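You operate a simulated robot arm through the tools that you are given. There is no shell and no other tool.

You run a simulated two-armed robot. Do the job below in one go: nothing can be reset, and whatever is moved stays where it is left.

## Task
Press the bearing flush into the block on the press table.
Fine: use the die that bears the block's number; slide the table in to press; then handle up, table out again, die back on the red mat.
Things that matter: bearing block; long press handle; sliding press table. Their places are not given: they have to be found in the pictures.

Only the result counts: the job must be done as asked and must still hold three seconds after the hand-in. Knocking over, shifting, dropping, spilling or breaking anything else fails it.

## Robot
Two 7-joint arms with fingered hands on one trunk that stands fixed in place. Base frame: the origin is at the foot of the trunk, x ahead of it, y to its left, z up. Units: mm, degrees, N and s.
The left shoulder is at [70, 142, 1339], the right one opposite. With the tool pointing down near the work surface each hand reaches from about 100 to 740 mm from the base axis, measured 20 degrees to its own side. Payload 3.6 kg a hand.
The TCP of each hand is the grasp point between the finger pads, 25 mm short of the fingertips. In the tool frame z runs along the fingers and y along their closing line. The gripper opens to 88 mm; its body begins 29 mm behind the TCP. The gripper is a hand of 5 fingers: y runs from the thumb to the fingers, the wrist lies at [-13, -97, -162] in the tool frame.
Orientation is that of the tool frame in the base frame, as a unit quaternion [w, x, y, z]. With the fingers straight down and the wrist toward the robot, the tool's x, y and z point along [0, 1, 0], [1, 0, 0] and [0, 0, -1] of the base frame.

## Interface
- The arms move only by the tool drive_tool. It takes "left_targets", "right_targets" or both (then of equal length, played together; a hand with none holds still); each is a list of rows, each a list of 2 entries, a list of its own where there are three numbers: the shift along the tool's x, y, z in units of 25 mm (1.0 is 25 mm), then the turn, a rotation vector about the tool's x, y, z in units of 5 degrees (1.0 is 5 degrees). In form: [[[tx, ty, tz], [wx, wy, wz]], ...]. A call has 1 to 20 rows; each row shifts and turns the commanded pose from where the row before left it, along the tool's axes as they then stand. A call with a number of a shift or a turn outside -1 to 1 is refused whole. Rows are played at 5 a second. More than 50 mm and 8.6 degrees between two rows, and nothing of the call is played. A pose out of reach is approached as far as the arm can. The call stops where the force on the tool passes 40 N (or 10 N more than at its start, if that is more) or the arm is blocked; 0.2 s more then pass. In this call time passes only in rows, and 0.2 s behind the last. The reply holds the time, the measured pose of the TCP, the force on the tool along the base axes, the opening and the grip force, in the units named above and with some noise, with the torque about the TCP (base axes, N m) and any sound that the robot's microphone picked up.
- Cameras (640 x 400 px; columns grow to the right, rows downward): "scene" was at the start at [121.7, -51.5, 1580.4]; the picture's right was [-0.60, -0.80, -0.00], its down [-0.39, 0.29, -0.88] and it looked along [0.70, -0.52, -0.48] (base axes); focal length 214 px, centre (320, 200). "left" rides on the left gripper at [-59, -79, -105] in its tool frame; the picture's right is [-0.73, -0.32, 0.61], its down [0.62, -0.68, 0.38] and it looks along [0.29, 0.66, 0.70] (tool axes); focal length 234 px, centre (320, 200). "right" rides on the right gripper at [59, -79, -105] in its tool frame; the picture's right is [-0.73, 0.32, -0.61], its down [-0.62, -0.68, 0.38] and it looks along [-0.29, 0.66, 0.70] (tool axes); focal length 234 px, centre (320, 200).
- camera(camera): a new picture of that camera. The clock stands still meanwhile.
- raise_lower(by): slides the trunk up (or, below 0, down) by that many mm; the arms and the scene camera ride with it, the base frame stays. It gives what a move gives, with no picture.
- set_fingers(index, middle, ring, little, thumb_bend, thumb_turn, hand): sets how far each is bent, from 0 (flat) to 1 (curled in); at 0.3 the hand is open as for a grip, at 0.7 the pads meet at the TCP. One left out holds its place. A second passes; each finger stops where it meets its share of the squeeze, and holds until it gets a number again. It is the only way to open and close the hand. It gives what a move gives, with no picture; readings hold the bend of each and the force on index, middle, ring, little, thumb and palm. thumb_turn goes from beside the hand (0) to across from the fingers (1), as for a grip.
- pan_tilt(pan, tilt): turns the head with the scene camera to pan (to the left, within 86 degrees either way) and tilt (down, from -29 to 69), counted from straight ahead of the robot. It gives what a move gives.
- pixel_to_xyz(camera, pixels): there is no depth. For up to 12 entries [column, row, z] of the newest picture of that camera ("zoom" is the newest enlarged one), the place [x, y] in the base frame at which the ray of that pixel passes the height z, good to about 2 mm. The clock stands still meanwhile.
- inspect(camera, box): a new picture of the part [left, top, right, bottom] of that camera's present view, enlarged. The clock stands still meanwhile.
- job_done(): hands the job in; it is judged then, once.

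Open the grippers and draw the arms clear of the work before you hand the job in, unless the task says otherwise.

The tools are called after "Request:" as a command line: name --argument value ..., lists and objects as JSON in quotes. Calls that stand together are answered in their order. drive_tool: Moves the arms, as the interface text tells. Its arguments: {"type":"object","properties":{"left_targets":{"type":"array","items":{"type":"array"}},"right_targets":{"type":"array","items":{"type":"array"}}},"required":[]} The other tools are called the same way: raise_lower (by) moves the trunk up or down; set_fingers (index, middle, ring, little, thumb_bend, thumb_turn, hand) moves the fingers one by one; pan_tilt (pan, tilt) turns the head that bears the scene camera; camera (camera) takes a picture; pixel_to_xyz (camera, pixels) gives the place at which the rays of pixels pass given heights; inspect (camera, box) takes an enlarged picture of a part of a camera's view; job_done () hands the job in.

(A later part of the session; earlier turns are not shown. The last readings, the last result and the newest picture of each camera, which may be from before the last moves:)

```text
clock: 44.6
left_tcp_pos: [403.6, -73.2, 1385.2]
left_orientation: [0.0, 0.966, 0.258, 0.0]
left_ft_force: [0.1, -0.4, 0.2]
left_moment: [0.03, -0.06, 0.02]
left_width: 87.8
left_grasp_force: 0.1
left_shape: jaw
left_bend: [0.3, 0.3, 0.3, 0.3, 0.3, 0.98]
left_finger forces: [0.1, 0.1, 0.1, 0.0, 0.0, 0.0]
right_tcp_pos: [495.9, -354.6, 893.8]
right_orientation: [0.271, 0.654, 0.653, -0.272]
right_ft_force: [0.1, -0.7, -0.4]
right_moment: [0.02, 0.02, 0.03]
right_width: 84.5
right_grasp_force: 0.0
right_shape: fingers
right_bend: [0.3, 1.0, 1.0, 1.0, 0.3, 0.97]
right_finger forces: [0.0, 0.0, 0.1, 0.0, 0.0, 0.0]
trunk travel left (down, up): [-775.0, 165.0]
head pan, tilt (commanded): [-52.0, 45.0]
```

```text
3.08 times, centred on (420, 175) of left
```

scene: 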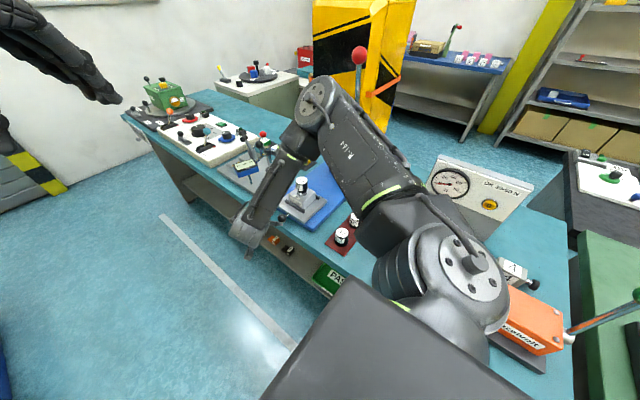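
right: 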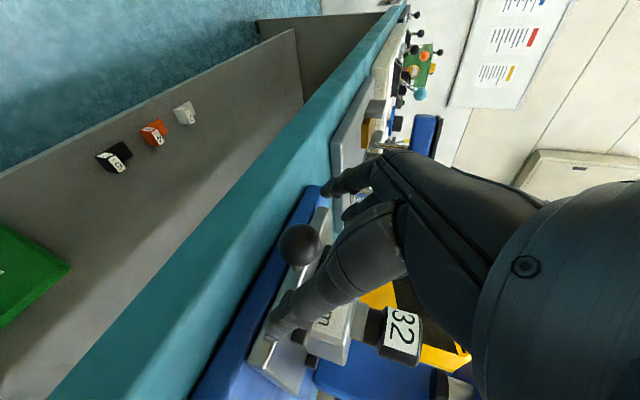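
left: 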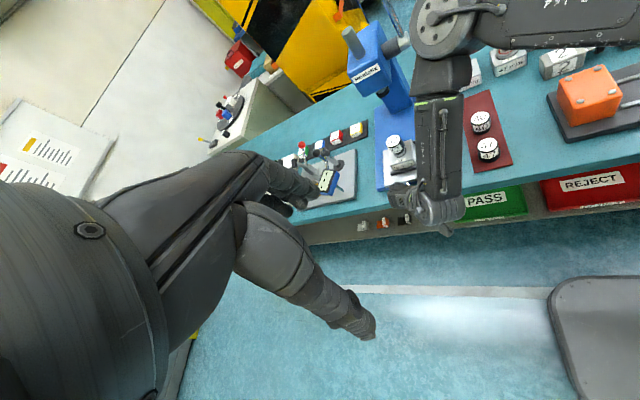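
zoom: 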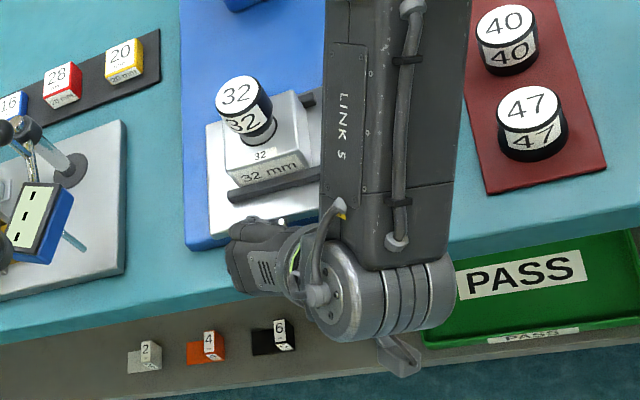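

The knob is between the fingertips at (321,220), close to the TCP pixel (327,237). I close index and thumb on it.

Request:
set_fingers --hand "right" --index 0.65 --thumb_bend 0.65

Request:
inspect --camera "right" --box '[220, 140, 420, 340]'

```text
clock: 45.6
left_tcp_pos: [404.3, -72.9, 1384.3]
left_orientation: [0.0, 0.966, 0.259, 0.0]
left_ft_force: [-0.3, 0.5, -0.2]
left_moment: [-0.02, -0.01, 0.01]
left_width: 87.8
left_grasp_force: 0.1
left_shape: jaw
left_bend: [0.3, 0.3, 0.3, 0.3, 0.3, 0.98]
left_finger forces: [0.0, 0.1, 0.1, 0.1, 0.1, 0.0]
right_tcp_pos: [494.9, -354.1, 893.7]
right_orientation: [0.27, 0.654, 0.652, -0.271]
right_ft_force: [-0.1, 0.5, -1.4]
right_moment: [0.03, 0.02, -0.04]
right_width: 15.6
right_grasp_force: 2.1
right_shape: fingers
right_bend: [0.63, 1.0, 1.0, 1.0, 0.62, 0.97]
right_finger forces: [1.8, 0.0, 0.1, 0.0, 2.8, 0.1]
trunk travel left (down, up): [-775.0, 165.0]
head pan, tilt (commanded): [-52.0, 45.0]
```

```text
2.00 times, centred on (320, 240) of right
```

zoom: 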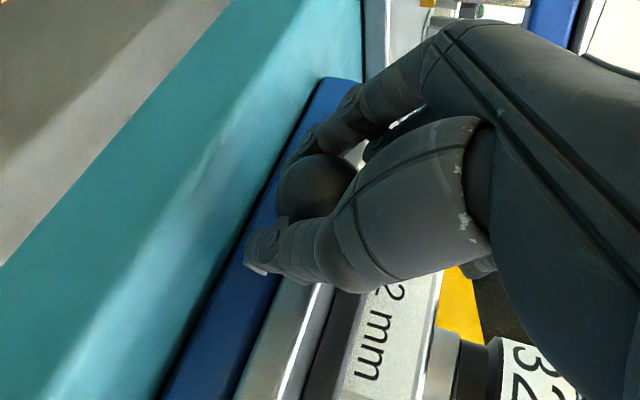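

Light contact (≈2 N). I squeeze firmer for the slide.

Request:
set_fingers --hand "right" --index 0.8 --thumb_bend 0.8

Request:
inspect --camera "left" --box '[350, 110, 490, 240]'

```text
clock: 46.6
left_tcp_pos: [403.7, -74.4, 1384.9]
left_orientation: [-0.001, 0.966, 0.259, -0.001]
left_ft_force: [-0.2, -0.1, 0.2]
left_moment: [-0.02, 0.01, 0.01]
left_width: 87.8
left_grasp_force: 0.2
left_shape: jaw
left_bend: [0.3, 0.3, 0.3, 0.3, 0.3, 0.98]
left_finger forces: [0.1, 0.0, 0.0, 0.0, 0.1, 0.0]
right_tcp_pos: [495.8, -353.3, 893.0]
right_orientation: [0.271, 0.653, 0.653, -0.271]
right_ft_force: [-4.5, -3.4, -7.7]
right_moment: [0.01, 0.09, 0.0]
right_width: 8.6
right_grasp_force: 15.2
right_shape: fingers
right_bend: [0.72, 1.0, 1.0, 1.0, 0.67, 0.97]
right_finger forces: [11.1, 2.7, 0.0, 0.0, 15.6, 0.0]
trunk travel left (down, up): [-775.0, 165.0]
head pan, tilt (commanded): [-52.0, 45.0]
```

```text
3.08 times, centred on (420, 175) of left
```

zoom: 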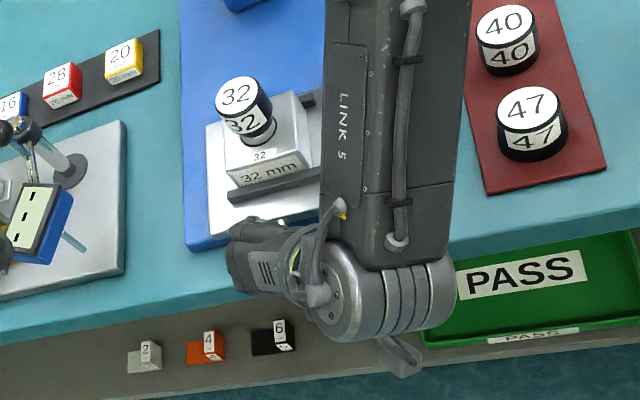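

Grip is 15 N on the knob. I push the table in along −y slowly (3–8 mm per row) and check the die stays upright.

Request:
drive_tool --right_targets '[[[-0.06, 0, 0.06], [0, 0, 0]], [[-0.1, 0, 0.1], [0, 0, 0]], [[-0.16, 0, 0.16], [0, 0, 0]], [[-0.2, 0, 0.2], [0, 0, 0]], [[-0.2, 0, 0.2], [0, 0, 0]], [[-0.12, 0, 0.12], [0, 0, 0]], [[-0.05, 0, 0.05], [0, 0, 0]]]'

Request:
inspect --camera "left" --box '[350, 80, 490, 240]'

Request:
inspect --camera "right" --box '[220, 140, 420, 340]'

```text
clock: 48.2
left_tcp_pos: [401.8, -69.0, 1384.6]
left_orientation: [0.0, 0.966, 0.259, 0.0]
left_ft_force: [-0.2, -0.2, -0.4]
left_moment: [-0.04, 0.01, 0.01]
left_width: 87.7
left_grasp_force: 0.1
left_shape: jaw
left_bend: [0.3, 0.3, 0.3, 0.3, 0.3, 0.98]
left_finger forces: [0.1, 0.0, 0.0, 0.1, 0.0, 0.0]
right_tcp_pos: [495.7, -381.8, 894.9]
right_orientation: [0.271, 0.653, 0.653, -0.271]
right_ft_force: [-10.5, 16.7, -9.8]
right_moment: [0.32, 0.24, 0.03]
right_width: 8.5
right_grasp_force: 23.9
right_shape: fingers
right_bend: [0.73, 1.0, 1.0, 1.0, 0.67, 0.94]
right_finger forces: [22.8, 0.0, 0.1, 0.0, 25.2, 0.1]
trunk travel left (down, up): [-775.0, 165.0]
head pan, tilt (commanded): [-52.0, 45.0]
```

```text
2.50 times, centred on (420, 160) of left
```

zoom: 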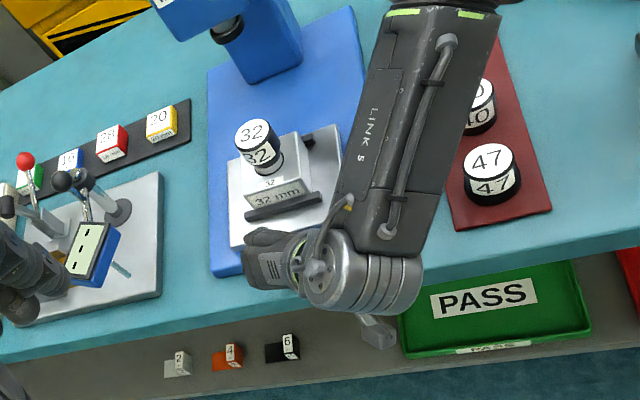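

```text
2.00 times, centred on (320, 240) of right
```

zoom: 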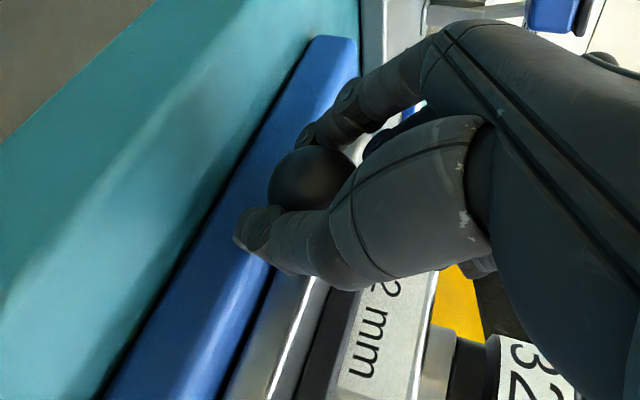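

The table follows (28 mm in) with ~17 N resistance and the die is upright. I continue another ~60 mm.

Request:
drive_tool --right_targets '[[[-0.08, 0, 0.08], [0, 0, 0]], [[-0.14, 0, 0.14], [0, 0, 0]], [[-0.2, 0, 0.2], [0, 0, 0]], [[-0.2, 0, 0.2], [0, 0, 0]], [[-0.2, 0, 0.2], [0, 0, 0]], [[-0.2, 0, 0.2], [0, 0, 0]], [[-0.2, 0, 0.2], [0, 0, 0]], [[-0.2, 0, 0.2], [0, 0, 0]], [[-0.2, 0, 0.2], [0, 0, 0]], [[-0.1, 0, 0.1], [0, 0, 0]]]'

Request:
inspect --camera "left" --box '[350, 60, 490, 200]'

Request:
inspect --camera "right" --box '[220, 140, 420, 340]'

Request:
inspect --camera "scene" --box '[240, 80, 400, 240]'

```text
clock: 48.9
left_tcp_pos: [402.1, -68.2, 1386.1]
left_orientation: [0.002, 0.966, 0.258, 0.0]
left_ft_force: [1.1, 0.0, 0.8]
left_moment: [-0.01, 0.0, 0.04]
left_width: 87.8
left_grasp_force: 0.1
left_shape: jaw
left_bend: [0.3, 0.3, 0.3, 0.3, 0.3, 0.98]
left_finger forces: [0.1, 0.0, 0.1, 0.0, 0.1, 0.0]
right_tcp_pos: [496.8, -383.7, 897.9]
right_orientation: [0.271, 0.651, 0.657, -0.266]
right_ft_force: [-6.7, 29.9, 5.9]
right_moment: [0.51, 0.06, 0.1]
right_width: 9.2
right_grasp_force: 33.8
right_shape: fingers
right_bend: [0.74, 1.0, 1.0, 1.0, 0.68, 0.92]
right_finger forces: [40.1, 0.0, 0.0, 0.0, 28.1, 0.1]
trunk travel left (down, up): [-775.0, 165.0]
head pan, tilt (commanded): [-52.0, 45.0]
stopped in row 3 (right hand): the force on the tool passed its limit at 42 N (the readings are from after the stop); the commanded pose is now the measured one
```

```text
2.86 times, centred on (420, 130) of left
```

zoom: 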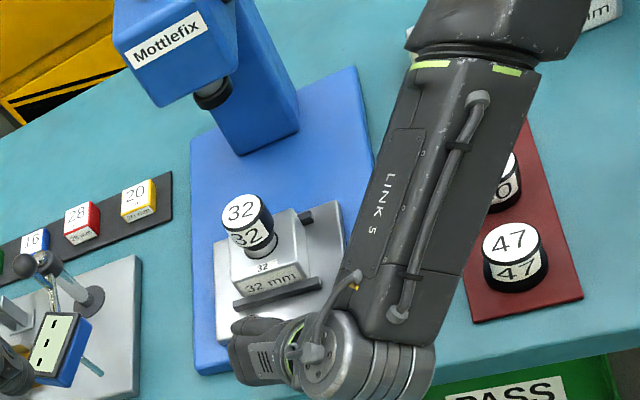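

```text
2.00 times, centred on (320, 240) of right
```

zoom: 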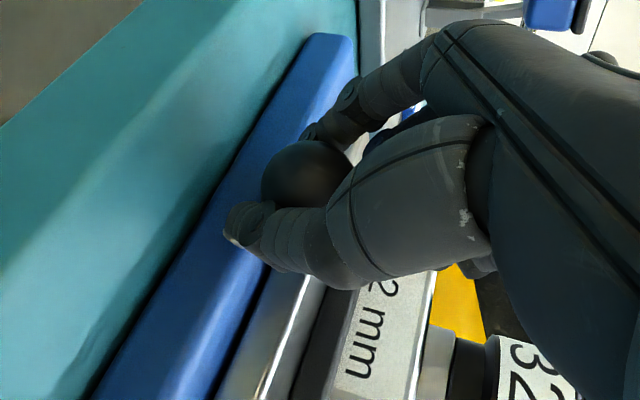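

```text
2.50 times, centred on (320, 160) of scene
```

zoom: 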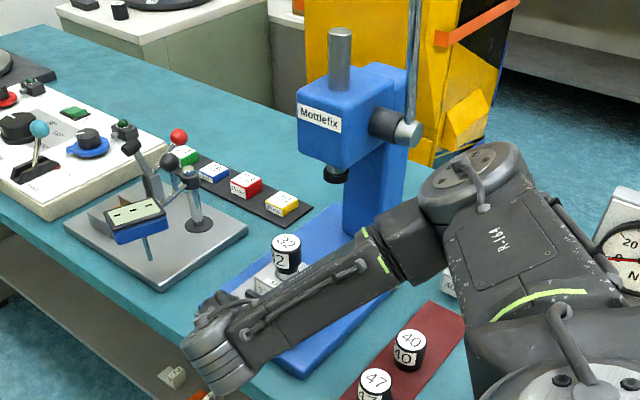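

The push stopped at 42 N: the thumb tip is meeting the front edge of the blue base (tips at z≈868). The table has moved ~25 mm with the die upright. I loosen the grip and raise the hand ~11 mm for a higher hold.

Request:
set_fingers --hand "right" --index 0.45 --thumb_bend 0.45

Request:
drive_tool --right_targets '[[[-0.16, 0, -0.16], [0, 0, 0]], [[-0.16, 0, -0.16], [0, 0, 0]]]'

Request:
inspect --camera "right" --box '[220, 140, 420, 340]'

Request:
camera --camera "left"

```text
clock: 49.9
left_tcp_pos: [400.9, -68.0, 1385.1]
left_orientation: [0.001, 0.966, 0.258, 0.0]
left_ft_force: [-0.9, 1.0, 0.0]
left_moment: [0.01, 0.02, 0.0]
left_width: 87.7
left_grasp_force: 0.1
left_shape: jaw
left_bend: [0.3, 0.3, 0.3, 0.3, 0.3, 0.98]
left_finger forces: [0.0, 0.1, 0.0, 0.0, 0.1, 0.0]
right_tcp_pos: [497.7, -388.1, 897.6]
right_orientation: [0.273, 0.653, 0.654, -0.268]
right_ft_force: [4.2, 17.5, 13.0]
right_moment: [0.39, -0.36, -0.36]
right_width: 46.4
right_grasp_force: 12.3
right_shape: fingers
right_bend: [0.45, 1.0, 1.0, 1.0, 0.53, 0.89]
right_finger forces: [9.0, 0.0, 0.1, 0.0, 16.1, 0.0]
trunk travel left (down, up): [-775.0, 165.0]
head pan, tilt (commanded): [-52.0, 45.0]
```

```text
clock: 50.5
left_tcp_pos: [405.1, -69.1, 1384.5]
left_orientation: [0.001, 0.966, 0.257, -0.001]
left_ft_force: [-0.3, -0.4, 0.4]
left_moment: [-0.01, -0.01, -0.02]
left_width: 87.6
left_grasp_force: 0.0
left_shape: jaw
left_bend: [0.3, 0.3, 0.3, 0.3, 0.3, 0.98]
left_finger forces: [0.0, 0.1, 0.0, 0.0, 0.0, 0.0]
right_tcp_pos: [495.4, -389.6, 905.3]
right_orientation: [0.27, 0.652, 0.654, -0.271]
right_ft_force: [2.6, 10.9, -4.1]
right_moment: [0.37, -0.19, -0.4]
right_width: 50.7
right_grasp_force: 5.4
right_shape: fingers
right_bend: [0.45, 1.0, 1.0, 1.0, 0.49, 0.87]
right_finger forces: [0.0, 0.0, 0.0, 0.0, 11.4, 0.1]
trunk travel left (down, up): [-775.0, 165.0]
head pan, tilt (commanded): [-52.0, 45.0]
```

```text
2.00 times, centred on (320, 240) of right
```

zoom: 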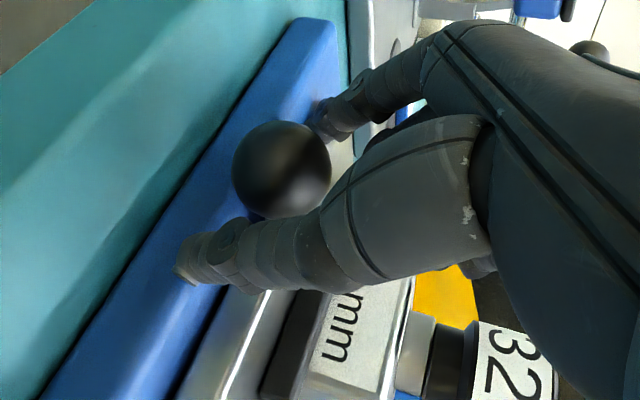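

```text
taken
```

left: 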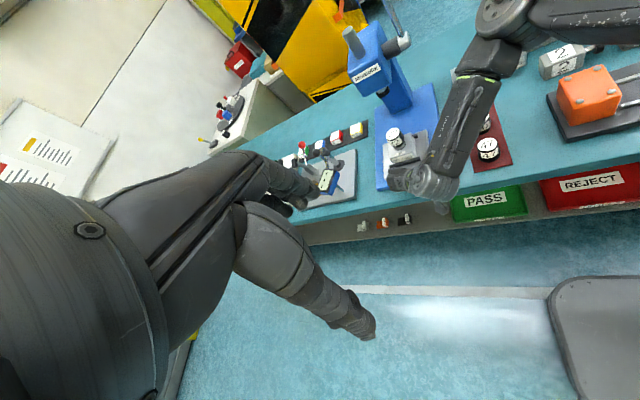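

The knob is now at about (497,−384,888); the thumb presses the table's front face. I open the pinch, back off so the knob sits ~18 mm ahead of the TCP and on the finger line (tips ≥876).

Request:
drive_tool --right_targets '[[[0.2, 0, -0.2], [0, 0, 0]], [[0.32, 0.05, -0.2], [0, 0, 0]]]'

Request:
set_fingers --hand "right" --index 0.42 --thumb_bend 0.42 --thumb_turn 1.0

Request:
inspect --camera "right" --box '[220, 140, 420, 340]'

```text
clock: 51.1
left_tcp_pos: [404.9, -71.6, 1384.8]
left_orientation: [0.001, 0.966, 0.258, -0.001]
left_ft_force: [0.6, 0.1, 0.5]
left_moment: [0.0, 0.03, -0.01]
left_width: 87.9
left_grasp_force: 0.0
left_shape: jaw
left_bend: [0.3, 0.3, 0.3, 0.3, 0.3, 0.98]
left_finger forces: [0.1, 0.1, 0.1, 0.1, 0.0, 0.0]
right_tcp_pos: [498.4, -375.0, 904.3]
right_orientation: [0.271, 0.653, 0.654, -0.27]
right_ft_force: [-0.6, -0.6, -0.2]
right_moment: [-0.03, -0.02, 0.03]
right_width: 52.5
right_grasp_force: 0.0
right_shape: fingers
right_bend: [0.45, 1.0, 1.0, 1.0, 0.45, 0.97]
right_finger forces: [0.0, 0.0, 0.0, 0.0, 0.0, 0.1]
trunk travel left (down, up): [-775.0, 165.0]
head pan, tilt (commanded): [-52.0, 45.0]
```

```text
clock: 52.1
left_tcp_pos: [403.4, -72.8, 1384.1]
left_orientation: [0.0, 0.966, 0.258, 0.001]
left_ft_force: [0.2, -0.1, -0.1]
left_moment: [0.02, 0.03, -0.01]
left_width: 87.5
left_grasp_force: 0.1
left_shape: jaw
left_bend: [0.3, 0.3, 0.3, 0.3, 0.3, 0.98]
left_finger forces: [0.1, 0.0, 0.0, 0.0, 0.0, 0.0]
right_tcp_pos: [497.9, -374.8, 903.1]
right_orientation: [0.27, 0.653, 0.655, -0.268]
right_ft_force: [-1.1, 0.5, 0.4]
right_moment: [-0.03, 0.0, -0.01]
right_width: 58.8
right_grasp_force: 0.0
right_shape: fingers
right_bend: [0.42, 1.0, 1.0, 1.0, 0.42, 0.99]
right_finger forces: [0.0, 0.0, 0.0, 0.0, 0.0, 0.1]
trunk travel left (down, up): [-775.0, 165.0]
head pan, tilt (commanded): [-52.0, 45.0]
```

```text
2.00 times, centred on (320, 240) of right
```

zoom: 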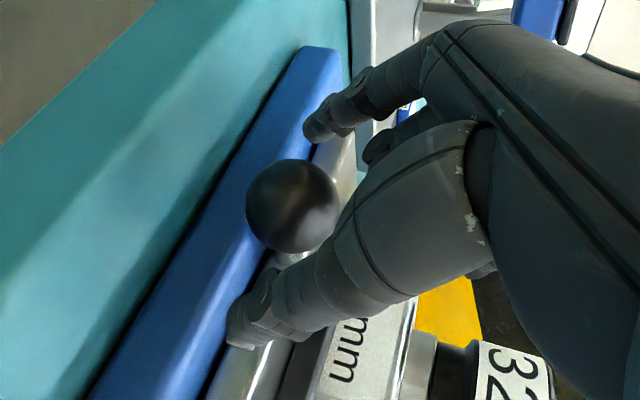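

The knob is exactly on the finger line, 18 mm ahead of the TCP. I close index and thumb firmly.

Request:
set_fingers --hand "right" --index 0.8 --thumb_bend 0.8

Request:
inspect --camera "right" --box '[220, 140, 420, 340]'

```text
clock: 53.1
left_tcp_pos: [401.4, -74.5, 1384.3]
left_orientation: [0.0, 0.966, 0.259, 0.001]
left_ft_force: [-0.5, -0.6, 0.2]
left_moment: [0.0, 0.03, 0.0]
left_width: 87.8
left_grasp_force: 0.0
left_shape: jaw
left_bend: [0.3, 0.3, 0.3, 0.3, 0.3, 0.98]
left_finger forces: [0.0, 0.1, 0.1, 0.0, 0.0, 0.1]
right_tcp_pos: [495.3, -374.7, 902.8]
right_orientation: [0.271, 0.653, 0.655, -0.269]
right_ft_force: [-8.4, -0.5, -4.0]
right_moment: [0.02, 0.09, -0.05]
right_width: 17.4
right_grasp_force: 12.6
right_shape: fingers
right_bend: [0.59, 1.0, 1.0, 1.0, 0.64, 1.0]
right_finger forces: [8.2, 0.0, 0.1, 0.0, 16.9, 0.0]
trunk travel left (down, up): [-775.0, 165.0]
head pan, tilt (commanded): [-52.0, 45.0]
```

```text
2.00 times, centred on (320, 240) of right
```

zoom: 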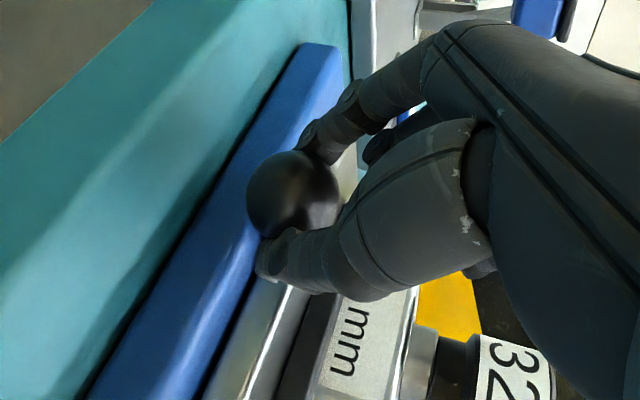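

The pinch holds the ball (index 8 N, thumb 17 N). I push in −y gently again for ~25 mm.

Request:
drive_tool --right_targets '[[[-0.06, 0, 0.06], [0, 0, 0]], [[-0.1, 0, 0.1], [0, 0, 0]], [[-0.14, 0, 0.14], [0, 0, 0]], [[-0.14, 0, 0.14], [0, 0, 0]], [[-0.14, 0, 0.14], [0, 0, 0]], [[-0.1, 0, 0.1], [0, 0, 0]]]'

Request:
inspect --camera "right" --box '[220, 140, 420, 340]'

Request:
inspect --camera "left" --box '[350, 60, 490, 200]'

```text
clock: 54.5
left_tcp_pos: [401.3, -73.9, 1384.7]
left_orientation: [0.0, 0.966, 0.258, 0.0]
left_ft_force: [0.4, -0.3, -0.7]
left_moment: [0.05, 0.01, 0.01]
left_width: 87.7
left_grasp_force: 0.0
left_shape: jaw
left_bend: [0.3, 0.3, 0.3, 0.3, 0.3, 0.98]
left_finger forces: [0.0, 0.1, 0.1, 0.0, 0.1, 0.1]
right_tcp_pos: [496.5, -398.8, 903.4]
right_orientation: [0.271, 0.653, 0.655, -0.268]
right_ft_force: [-10.2, 1.3, -3.9]
right_moment: [0.05, 0.12, -0.06]
right_width: 17.2
right_grasp_force: 11.3
right_shape: fingers
right_bend: [0.59, 1.0, 1.0, 1.0, 0.64, 1.0]
right_finger forces: [7.3, 0.0, 0.0, 0.1, 16.0, 0.0]
trunk travel left (down, up): [-775.0, 165.0]
head pan, tilt (commanded): [-52.0, 45.0]
```

```text
2.00 times, centred on (320, 240) of right
```

zoom: 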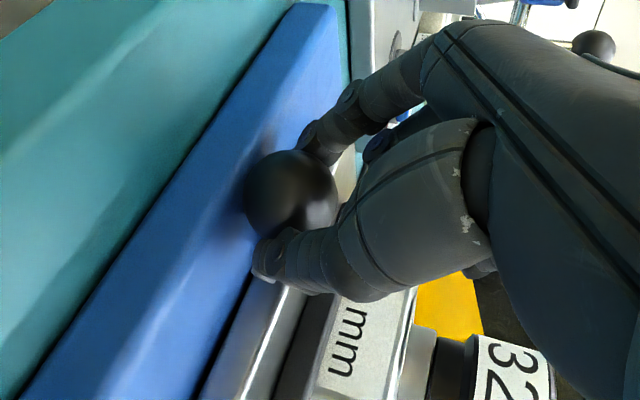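

```text
2.86 times, centred on (420, 130) of left
```

zoom: 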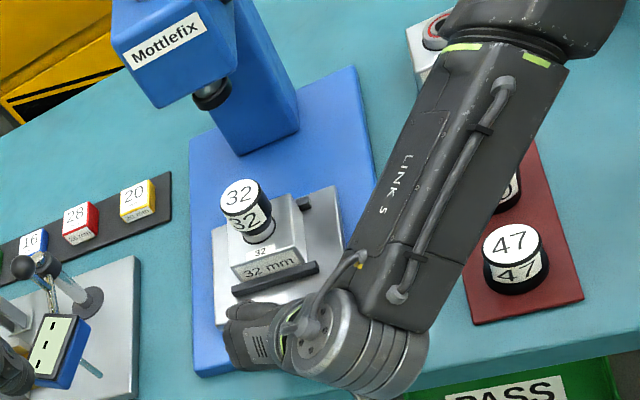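

The table slides easily now (Fy≈1 N) and the die stays upright. I push another ~60 mm.

Request:
drive_tool --right_targets '[[[-0.08, 0, 0.08], [0, 0, 0]], [[-0.14, 0, 0.14], [0, 0, 0]], [[-0.17, 0, 0.17], [0, 0, 0]], [[-0.17, 0, 0.17], [0, 0, 0]], [[-0.17, 0, 0.17], [0, 0, 0]], [[-0.17, 0, 0.17], [0, 0, 0]], [[-0.17, 0, 0.17], [0, 0, 0]], [[-0.17, 0, 0.17], [0, 0, 0]], [[-0.17, 0, 0.17], [0, 0, 0]], [[-0.17, 0, 0.17], [0, 0, 0]], [[-0.14, 0, 0.14], [0, 0, 0]], [[-0.08, 0, 0.08], [0, 0, 0]]]'

Request:
inspect --camera "right" --box '[220, 140, 420, 340]'

Request:
inspect --camera "left" --box '[350, 40, 490, 180]'

Request:
camera --camera "scene"

```text
clock: 57.1
left_tcp_pos: [401.2, -74.1, 1385.1]
left_orientation: [-0.001, 0.966, 0.257, 0.002]
left_ft_force: [-0.5, 0.6, 0.4]
left_moment: [-0.02, 0.02, 0.0]
left_width: 87.8
left_grasp_force: 0.2
left_shape: jaw
left_bend: [0.3, 0.3, 0.3, 0.3, 0.3, 0.98]
left_finger forces: [0.0, 0.0, 0.0, 0.0, 0.1, 0.1]
right_tcp_pos: [496.0, -462.3, 905.0]
right_orientation: [0.27, 0.653, 0.655, -0.268]
right_ft_force: [-9.9, 1.6, -3.4]
right_moment: [0.07, 0.12, -0.07]
right_width: 16.7
right_grasp_force: 11.6
right_shape: fingers
right_bend: [0.6, 1.0, 1.0, 1.0, 0.64, 1.0]
right_finger forces: [7.3, 0.0, 0.0, 0.1, 14.9, 0.1]
trunk travel left (down, up): [-775.0, 165.0]
head pan, tilt (commanded): [-52.0, 45.0]
```

```text
2.00 times, centred on (320, 240) of right
```

zoom: 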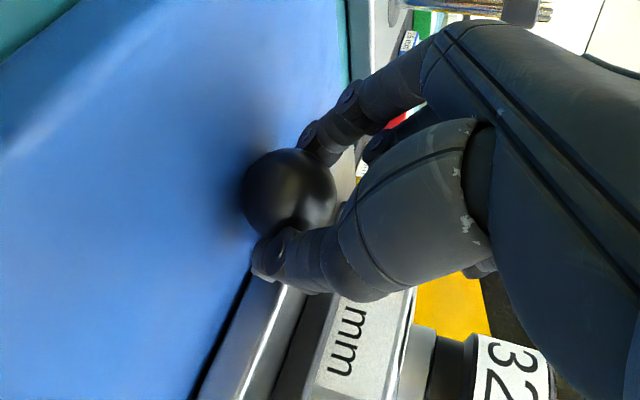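

```text
2.86 times, centred on (420, 110) of left
```

zoom: 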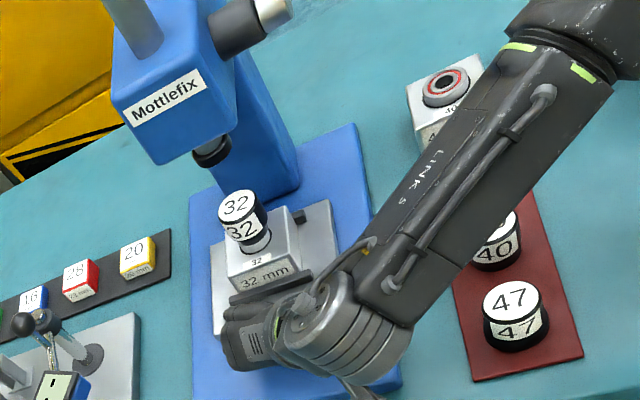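

```text
taken
```

scene: 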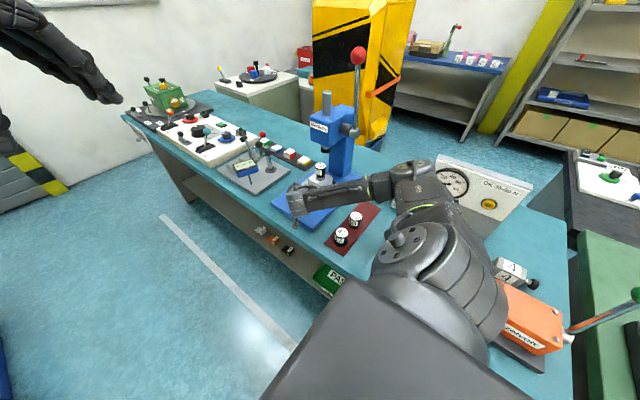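

About 28 mm remain to bring the die under the ram. I push on in 3 mm rows, watching for the end-stop force.

Request:
drive_tool --right_targets '[[[-0.08, 0, 0.08], [0, 0, 0]], [[-0.085, 0, 0.085], [0, 0, 0]], [[-0.085, 0, 0.085], [0, 0, 0]], [[-0.085, 0, 0.085], [0, 0, 0]], [[-0.085, 0, 0.085], [0, 0, 0]], [[-0.085, 0, 0.085], [0, 0, 0]], [[-0.085, 0, 0.085], [0, 0, 0]], [[-0.085, 0, 0.085], [0, 0, 0]]]'

Request:
inspect --camera "left" --box '[350, 40, 490, 180]'

Request:
inspect --camera "scene" --box '[270, 100, 390, 220]'

```text
clock: 58.9
left_tcp_pos: [400.6, -74.1, 1384.3]
left_orientation: [-0.001, 0.966, 0.258, 0.001]
left_ft_force: [0.5, 0.0, -0.1]
left_moment: [-0.01, -0.02, -0.05]
left_width: 87.9
left_grasp_force: 0.1
left_shape: jaw
left_bend: [0.3, 0.3, 0.3, 0.3, 0.3, 0.98]
left_finger forces: [0.0, 0.0, 0.0, 0.0, 0.1, 0.0]
right_tcp_pos: [497.3, -485.7, 904.8]
right_orientation: [0.271, 0.653, 0.655, -0.268]
right_ft_force: [-12.2, 0.9, -3.5]
right_moment: [0.06, 0.21, -0.08]
right_width: 16.4
right_grasp_force: 11.8
right_shape: fingers
right_bend: [0.6, 1.0, 1.0, 1.0, 0.64, 1.0]
right_finger forces: [6.4, 0.0, 0.1, 0.0, 16.6, 0.1]
trunk travel left (down, up): [-775.0, 165.0]
head pan, tilt (commanded): [-52.0, 45.0]
```

```text
2.86 times, centred on (420, 110) of left
```

zoom: 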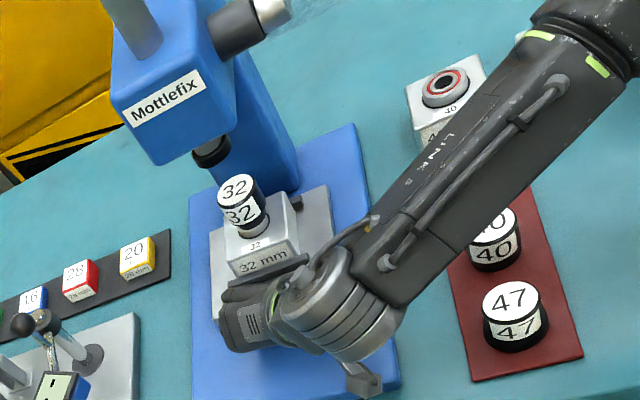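

```text
3.33 times, centred on (330, 160) of scene
```

zoom: 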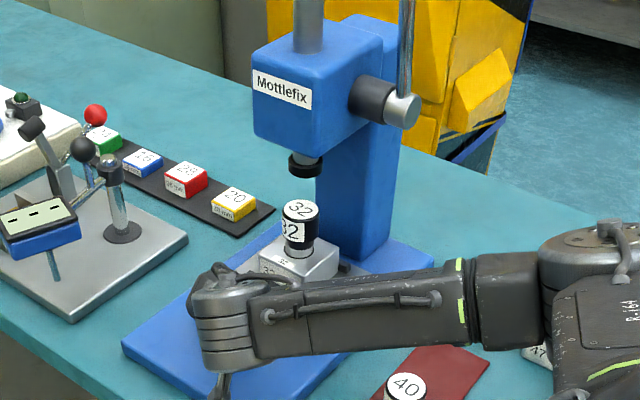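

No stop yet (die estimated at y≈−602). I go on in 2–3 mm rows until the end stop is felt.

Request:
drive_tool --right_targets '[[[-0.07, 0, 0.07], [0, 0, 0]], [[-0.07, 0, 0.07], [0, 0, 0]], [[-0.07, 0, 0.07], [0, 0, 0]], [[-0.07, 0, 0.07], [0, 0, 0]]]'

Request:
inspect --camera "scene" --box '[290, 120, 354, 184]'

Request:
inspect --camera "left" --box '[370, 60, 450, 140]'

```text
clock: 59.9
left_tcp_pos: [401.3, -73.7, 1384.4]
left_orientation: [0.0, 0.966, 0.257, 0.001]
left_ft_force: [-0.1, -0.6, 0.0]
left_moment: [0.0, -0.01, 0.02]
left_width: 87.7
left_grasp_force: 0.2
left_shape: jaw
left_bend: [0.3, 0.3, 0.3, 0.3, 0.3, 0.98]
left_finger forces: [0.0, 0.0, 0.0, 0.0, 0.1, 0.0]
right_tcp_pos: [496.8, -495.6, 903.6]
right_orientation: [0.271, 0.654, 0.654, -0.268]
right_ft_force: [-9.8, 0.7, -1.8]
right_moment: [0.03, 0.14, -0.08]
right_width: 16.3
right_grasp_force: 11.2
right_shape: fingers
right_bend: [0.6, 1.0, 1.0, 1.0, 0.64, 1.0]
right_finger forces: [7.4, 0.0, 0.1, 0.1, 15.5, 0.1]
trunk travel left (down, up): [-775.0, 165.0]
head pan, tilt (commanded): [-52.0, 45.0]
```

```text
6.25 times, centred on (322, 152) of scene
```

zoom: 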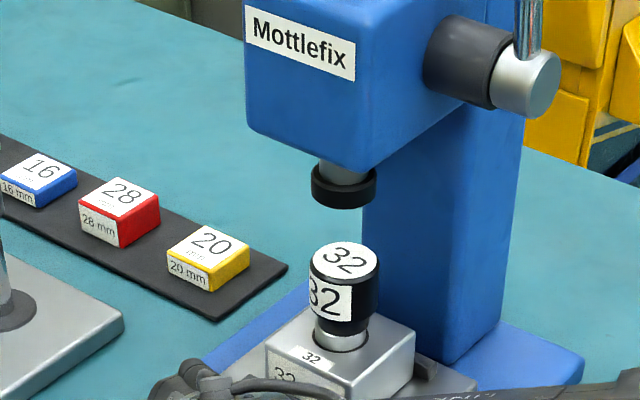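

```text
5.00 times, centred on (410, 100) of left
```

zoom: 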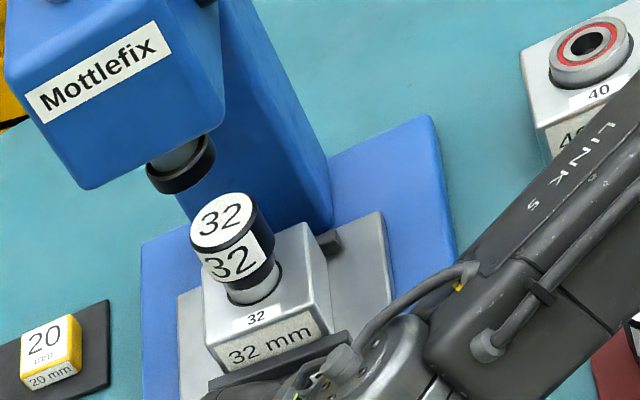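

No end stop yet. I measure the die top (scene (325.8,161.9), left (390.4,104.4)) against the ram foot (scene (325.7,150.4), left (382.4,94.8)).

Request:
camera --camera "scene"

Request:
camera --camera "left"

Request:
pixel_to_xyz --camera "scene" --pixels '[[325.84, 161.9, 980], [325.84, 161.9, 990], [325.7, 150.4, 1030], [325.7, 150.4, 1040], [325.7, 150.4, 1050]]'

Request:
pixel_to_xyz --camera "left" --pixels '[[390.4, 104.4, 980], [390.4, 104.4, 990], [382.4, 94.8, 1030], [382.4, 94.8, 1040], [382.4, 94.8, 1050]]'

Request:
inspect --camera "left" --box '[370, 75, 418, 123]'

Request:
inspect --camera "scene" --box '[304, 135, 352, 183]'

```text
taken
```

scene: 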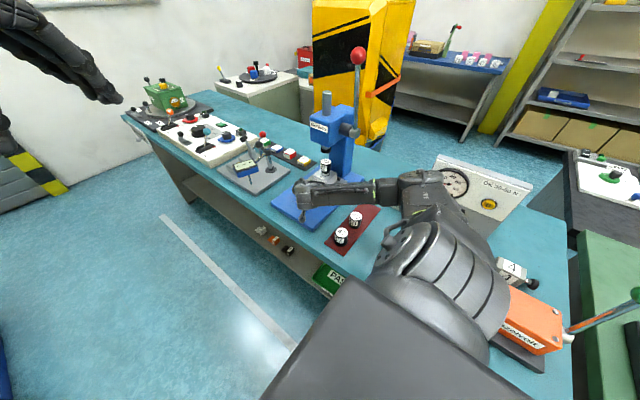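

```text
taken
```

left: 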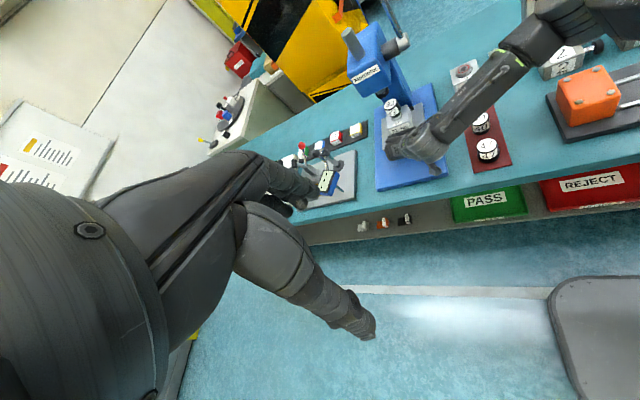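

```text
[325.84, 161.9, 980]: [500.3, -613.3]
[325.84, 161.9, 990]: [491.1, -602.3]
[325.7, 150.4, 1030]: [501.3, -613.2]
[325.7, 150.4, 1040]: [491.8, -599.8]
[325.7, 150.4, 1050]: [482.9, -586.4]
```

```text
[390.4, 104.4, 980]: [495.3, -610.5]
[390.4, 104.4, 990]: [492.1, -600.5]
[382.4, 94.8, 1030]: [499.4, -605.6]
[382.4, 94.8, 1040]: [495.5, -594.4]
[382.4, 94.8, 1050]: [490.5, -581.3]
```

```text
8.33 times, centred on (394, 99) of left
```

zoom: 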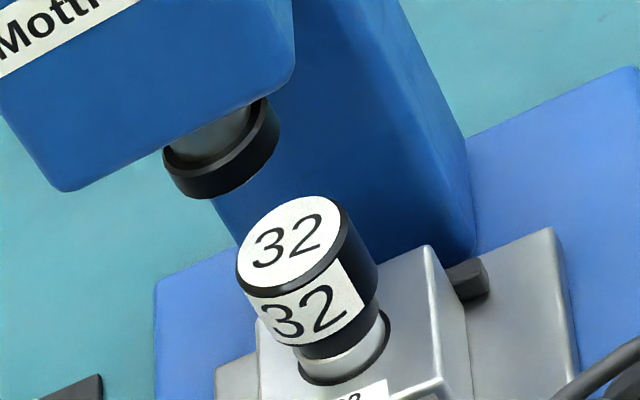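

```text
8.33 times, centred on (328, 159) of scene
```

zoom: 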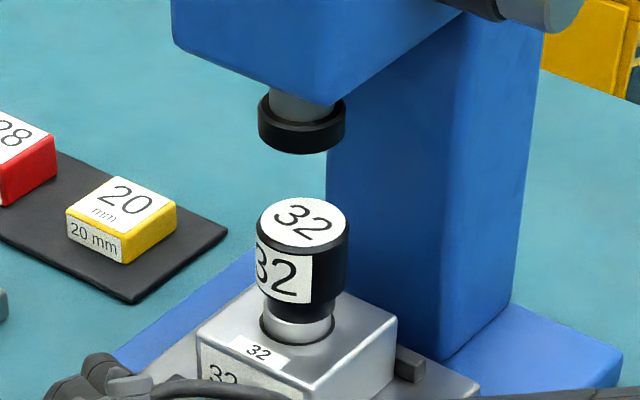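

Die and ram foot line up to within ~3 mm in both views. I check the knob's place in the grip to see whether the table has stopped moving or still follows.

Request:
inspect --camera "right" --box '[220, 140, 420, 340]'

Request:
drive_tool --right_targets '[[[-0.06, 0, 0.06], [0, 0, 0]]]'

Request:
inspect --camera "scene" --box '[304, 135, 352, 183]'

```text
2.00 times, centred on (320, 240) of right
```

zoom: 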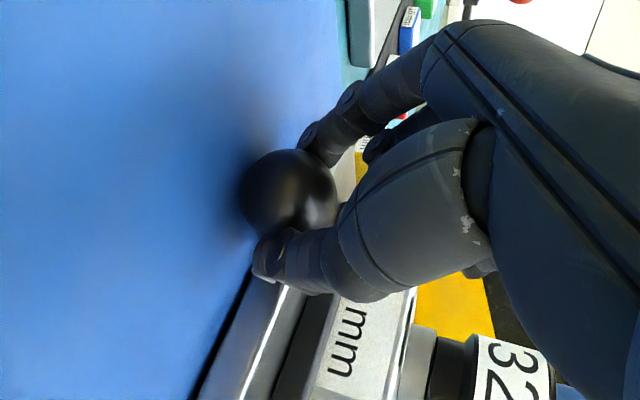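

```text
clock: 60.3
left_tcp_pos: [401.1, -72.2, 1385.9]
left_orientation: [0.001, 0.966, 0.258, 0.0]
left_ft_force: [0.3, -0.2, 0.3]
left_moment: [0.04, 0.0, -0.01]
left_width: 87.9
left_grasp_force: 0.0
left_shape: jaw
left_bend: [0.3, 0.3, 0.3, 0.3, 0.3, 0.98]
left_finger forces: [0.0, 0.0, 0.1, 0.1, 0.0, 0.1]
right_tcp_pos: [497.4, -495.4, 904.2]
right_orientation: [0.271, 0.653, 0.655, -0.267]
right_ft_force: [-9.3, 4.5, -1.2]
right_moment: [0.09, 0.1, -0.12]
right_width: 15.7
right_grasp_force: 10.7
right_shape: fingers
right_bend: [0.6, 1.0, 1.0, 1.0, 0.65, 1.0]
right_finger forces: [6.6, 0.0, 0.0, 0.0, 14.3, 0.1]
trunk travel left (down, up): [-775.0, 165.0]
head pan, tilt (commanded): [-52.0, 45.0]
```

```text
8.33 times, centred on (328, 159) of scene
```

zoom: 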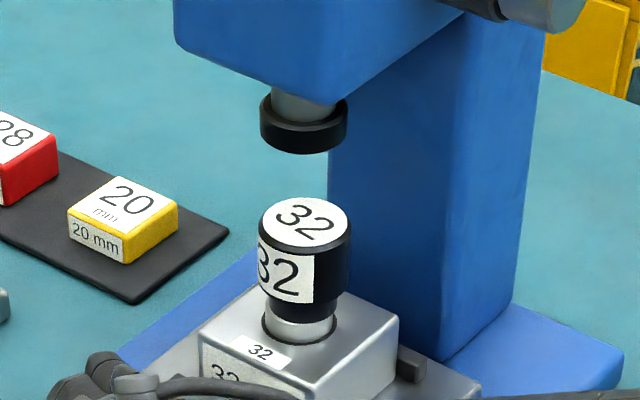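

The hand didn't move further and Fy rose from 0.7 to 4.5 N: this is the end stop. I push 2 mm more to confirm it's fully in.

Request:
drive_tool --right_targets '[[[-0.07, 0, 0.07], [0, 0, 0]]]'

Request:
inspect --camera "scene" --box '[304, 135, 352, 183]'

```text
clock: 60.7
left_tcp_pos: [401.9, -74.8, 1383.8]
left_orientation: [0.0, 0.966, 0.258, 0.001]
left_ft_force: [-0.2, 0.6, 0.1]
left_moment: [0.01, 0.01, -0.01]
left_width: 87.6
left_grasp_force: 0.1
left_shape: jaw
left_bend: [0.3, 0.3, 0.3, 0.3, 0.3, 0.98]
left_finger forces: [0.0, 0.1, 0.0, 0.1, 0.0, 0.0]
right_tcp_pos: [497.3, -501.1, 905.0]
right_orientation: [0.271, 0.654, 0.654, -0.267]
right_ft_force: [-5.2, -1.4, 4.7]
right_moment: [0.0, 0.01, -0.02]
right_width: 0.0
right_grasp_force: 4.7
right_shape: fingers
right_bend: [0.71, 1.0, 1.0, 1.0, 0.75, 1.0]
right_finger forces: [0.8, 0.0, 0.0, 0.1, 7.6, 0.1]
trunk travel left (down, up): [-775.0, 165.0]
head pan, tilt (commanded): [-52.0, 45.0]
```

```text
8.33 times, centred on (328, 159) of scene
```

zoom: 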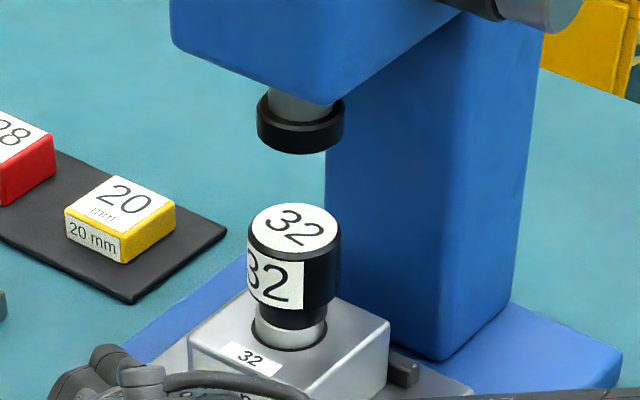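

The pinch slipped off the ball and the table popped back about 5 mm (die shifted from (302,222) to (294,228)). I look at the hand and knob.

Request:
camera --camera "right"

Request:
inspect --camera "right" --box '[220, 140, 420, 340]'

Request:
inspect --camera "left" --box '[360, 70, 480, 190]'

```text
taken
```

right: 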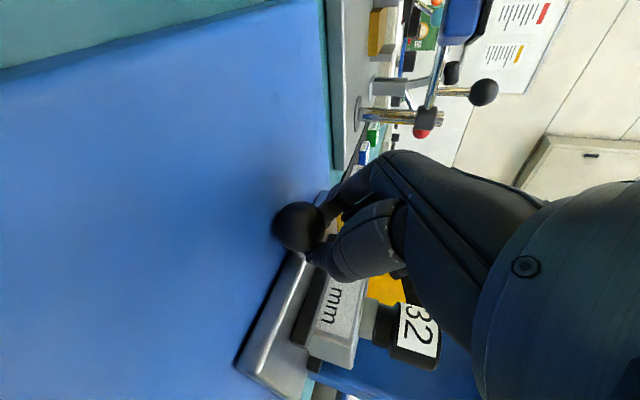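

```text
2.00 times, centred on (320, 240) of right
```

zoom: 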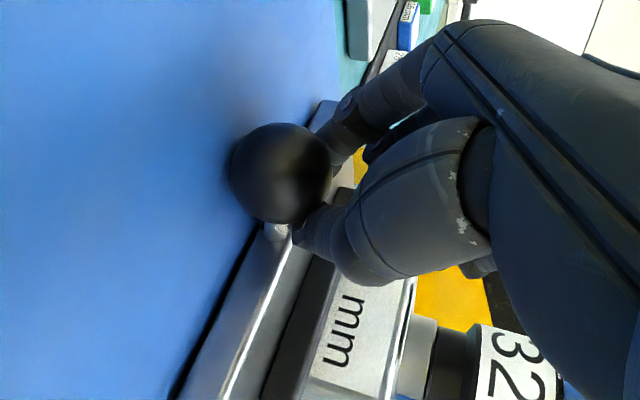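

```text
3.33 times, centred on (420, 130) of left
```

zoom: 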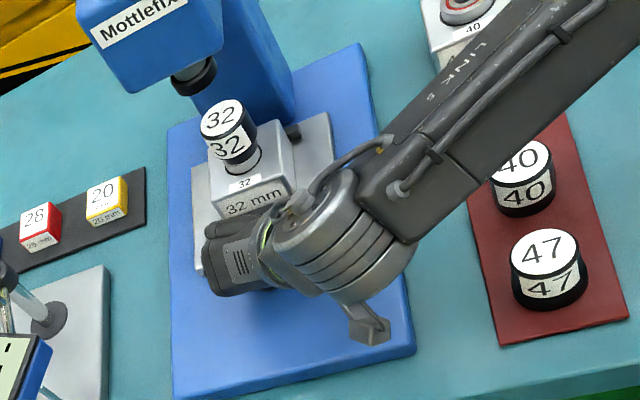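

The knob now lies just below/in front of the closed fingertips. I open the pinch, retreat along the tool axis, and will re-push with closed fingertips squarely on the knob's front.

Request:
set_fingers --hand "right" --index 0.38 --thumb_bend 0.38

Request:
drive_tool --right_targets '[[[0, 0, -0.5], [0, 0, 0]], [[0, 0, -0.7], [0, 0, 0]], [[0.4, 0, -0.4], [0, 0, 0]], [[0.5, 0, -0.5], [0, 0, 0]], [[0.5, 0, -0.5], [0, 0, 0]]]'

Request:
set_fingers --hand "right" --index 0.72 --thumb_bend 0.72

Request:
camera --camera "right"

Request:
inspect --camera "left" --box '[360, 70, 480, 190]'

```text
clock: 61.7
left_tcp_pos: [404.4, -73.6, 1383.9]
left_orientation: [0.0, 0.966, 0.259, 0.0]
left_ft_force: [0.7, -0.4, -0.2]
left_moment: [0.0, -0.02, -0.04]
left_width: 87.7
left_grasp_force: 0.2
left_shape: jaw
left_bend: [0.3, 0.3, 0.3, 0.3, 0.3, 0.98]
left_finger forces: [0.1, 0.0, 0.0, 0.0, 0.0, 0.0]
right_tcp_pos: [497.4, -499.6, 902.4]
right_orientation: [0.27, 0.653, 0.655, -0.269]
right_ft_force: [-0.7, -1.0, 0.3]
right_moment: [0.0, 0.02, 0.07]
right_width: 67.2
right_grasp_force: 0.1
right_shape: fingers
right_bend: [0.38, 1.0, 1.0, 1.0, 0.38, 0.99]
right_finger forces: [0.0, 0.0, 0.1, 0.1, 0.0, 0.0]
trunk travel left (down, up): [-775.0, 165.0]
head pan, tilt (commanded): [-52.0, 45.0]
```

```text
clock: 62.9
left_tcp_pos: [403.7, -72.5, 1385.5]
left_orientation: [0.0, 0.966, 0.258, -0.001]
left_ft_force: [-0.3, 0.4, 0.6]
left_moment: [0.01, 0.03, 0.03]
left_width: 87.5
left_grasp_force: 0.0
left_shape: jaw
left_bend: [0.3, 0.3, 0.3, 0.3, 0.3, 0.98]
left_finger forces: [0.1, 0.0, 0.1, 0.0, 0.0, 0.0]
right_tcp_pos: [499.3, -427.7, 925.0]
right_orientation: [0.27, 0.652, 0.655, -0.269]
right_ft_force: [0.2, -0.3, 0.3]
right_moment: [0.01, 0.01, -0.02]
right_width: 67.2
right_grasp_force: 0.1
right_shape: fingers
right_bend: [0.38, 1.0, 1.0, 1.0, 0.38, 0.99]
right_finger forces: [0.0, 0.1, 0.0, 0.1, 0.1, 0.0]
trunk travel left (down, up): [-775.0, 165.0]
head pan, tilt (commanded): [-52.0, 45.0]
```

```text
clock: 63.9
left_tcp_pos: [403.2, -73.4, 1385.2]
left_orientation: [0.0, 0.966, 0.258, 0.001]
left_ft_force: [-0.7, -0.1, 0.6]
left_moment: [0.04, 0.03, 0.0]
left_width: 87.7
left_grasp_force: 0.0
left_shape: jaw
left_bend: [0.3, 0.3, 0.3, 0.3, 0.3, 0.98]
left_finger forces: [0.0, 0.0, 0.1, 0.1, 0.1, 0.0]
right_tcp_pos: [499.5, -427.8, 924.8]
right_orientation: [0.271, 0.654, 0.654, -0.268]
right_ft_force: [-0.5, -0.1, 0.2]
right_moment: [0.03, 0.01, 0.01]
right_width: 0.0
right_grasp_force: 0.1
right_shape: fingers
right_bend: [0.72, 1.0, 1.0, 1.0, 0.71, 1.0]
right_finger forces: [0.1, 0.0, 0.0, 0.0, 0.0, 0.0]
trunk travel left (down, up): [-775.0, 165.0]
head pan, tilt (commanded): [-52.0, 45.0]
```

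```text
taken
```

right: 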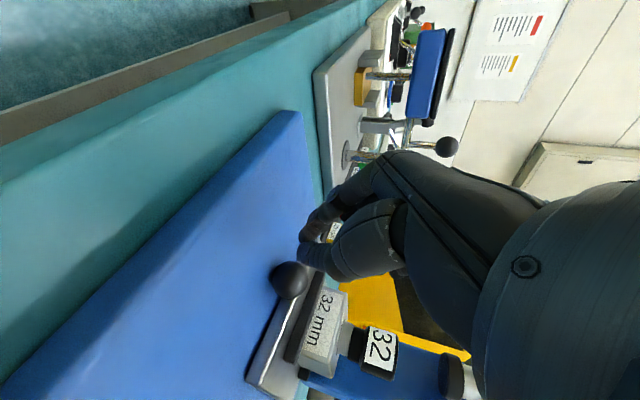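

```text
3.33 times, centred on (420, 130) of left
```

zoom: 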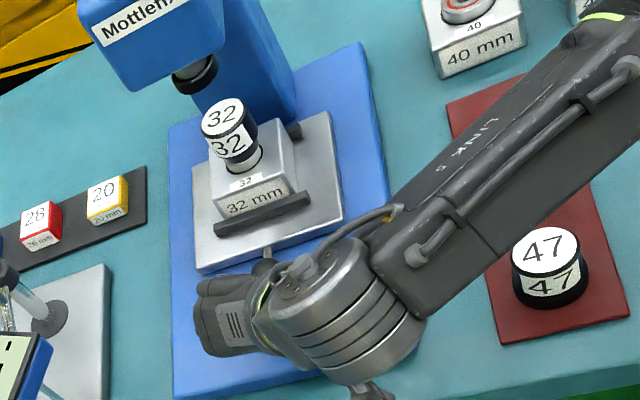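

Knob is at ≈(497,−493,888), about 12 mm short of the stop. I align the closed fingertips with the knob's front centre and push gently in 2 mm rows.

Request:
drive_tool --right_targets '[[[-0.035, -0.055, 0.53], [0, 0, 0]], [[-0.035, -0.055, 0.53], [0, 0, 0]], [[-0.06, 0, 0.06], [0, 0, 0]], [[-0.06, 0, 0.06], [0, 0, 0]], [[-0.06, 0, 0.06], [0, 0, 0]]]'

Request:
inspect --camera "right" --box '[220, 180, 420, 380]'

Request:
inspect --camera "left" --box '[360, 70, 480, 190]'

```text
clock: 65.1
left_tcp_pos: [402.5, -73.2, 1383.8]
left_orientation: [0.0, 0.966, 0.258, 0.0]
left_ft_force: [-0.8, 0.8, -0.4]
left_moment: [-0.02, 0.01, 0.01]
left_width: 87.4
left_grasp_force: 0.0
left_shape: jaw
left_bend: [0.3, 0.3, 0.3, 0.3, 0.3, 0.98]
left_finger forces: [0.0, 0.1, 0.1, 0.0, 0.1, 0.1]
right_tcp_pos: [495.6, -456.1, 907.8]
right_orientation: [0.271, 0.653, 0.654, -0.269]
right_ft_force: [-0.1, -0.5, 1.2]
right_moment: [-0.01, 0.02, -0.01]
right_width: 0.0
right_grasp_force: 0.1
right_shape: fingers
right_bend: [0.72, 1.0, 1.0, 1.0, 0.71, 1.0]
right_finger forces: [0.0, 0.0, 0.0, 0.0, 0.0, 0.0]
trunk travel left (down, up): [-775.0, 165.0]
head pan, tilt (commanded): [-52.0, 45.0]
```

```text
2.00 times, centred on (320, 280) of right
```

zoom: 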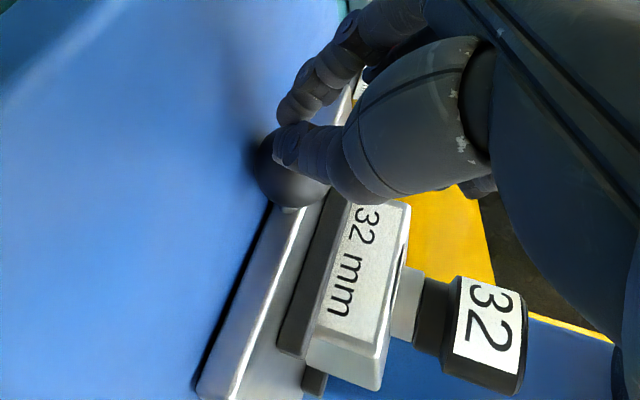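

```text
3.33 times, centred on (420, 130) of left
```

zoom: 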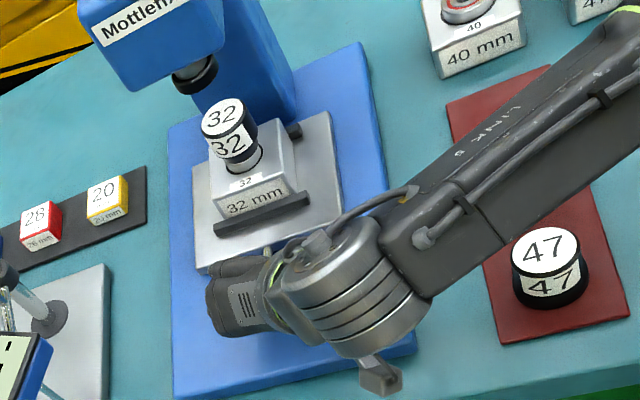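

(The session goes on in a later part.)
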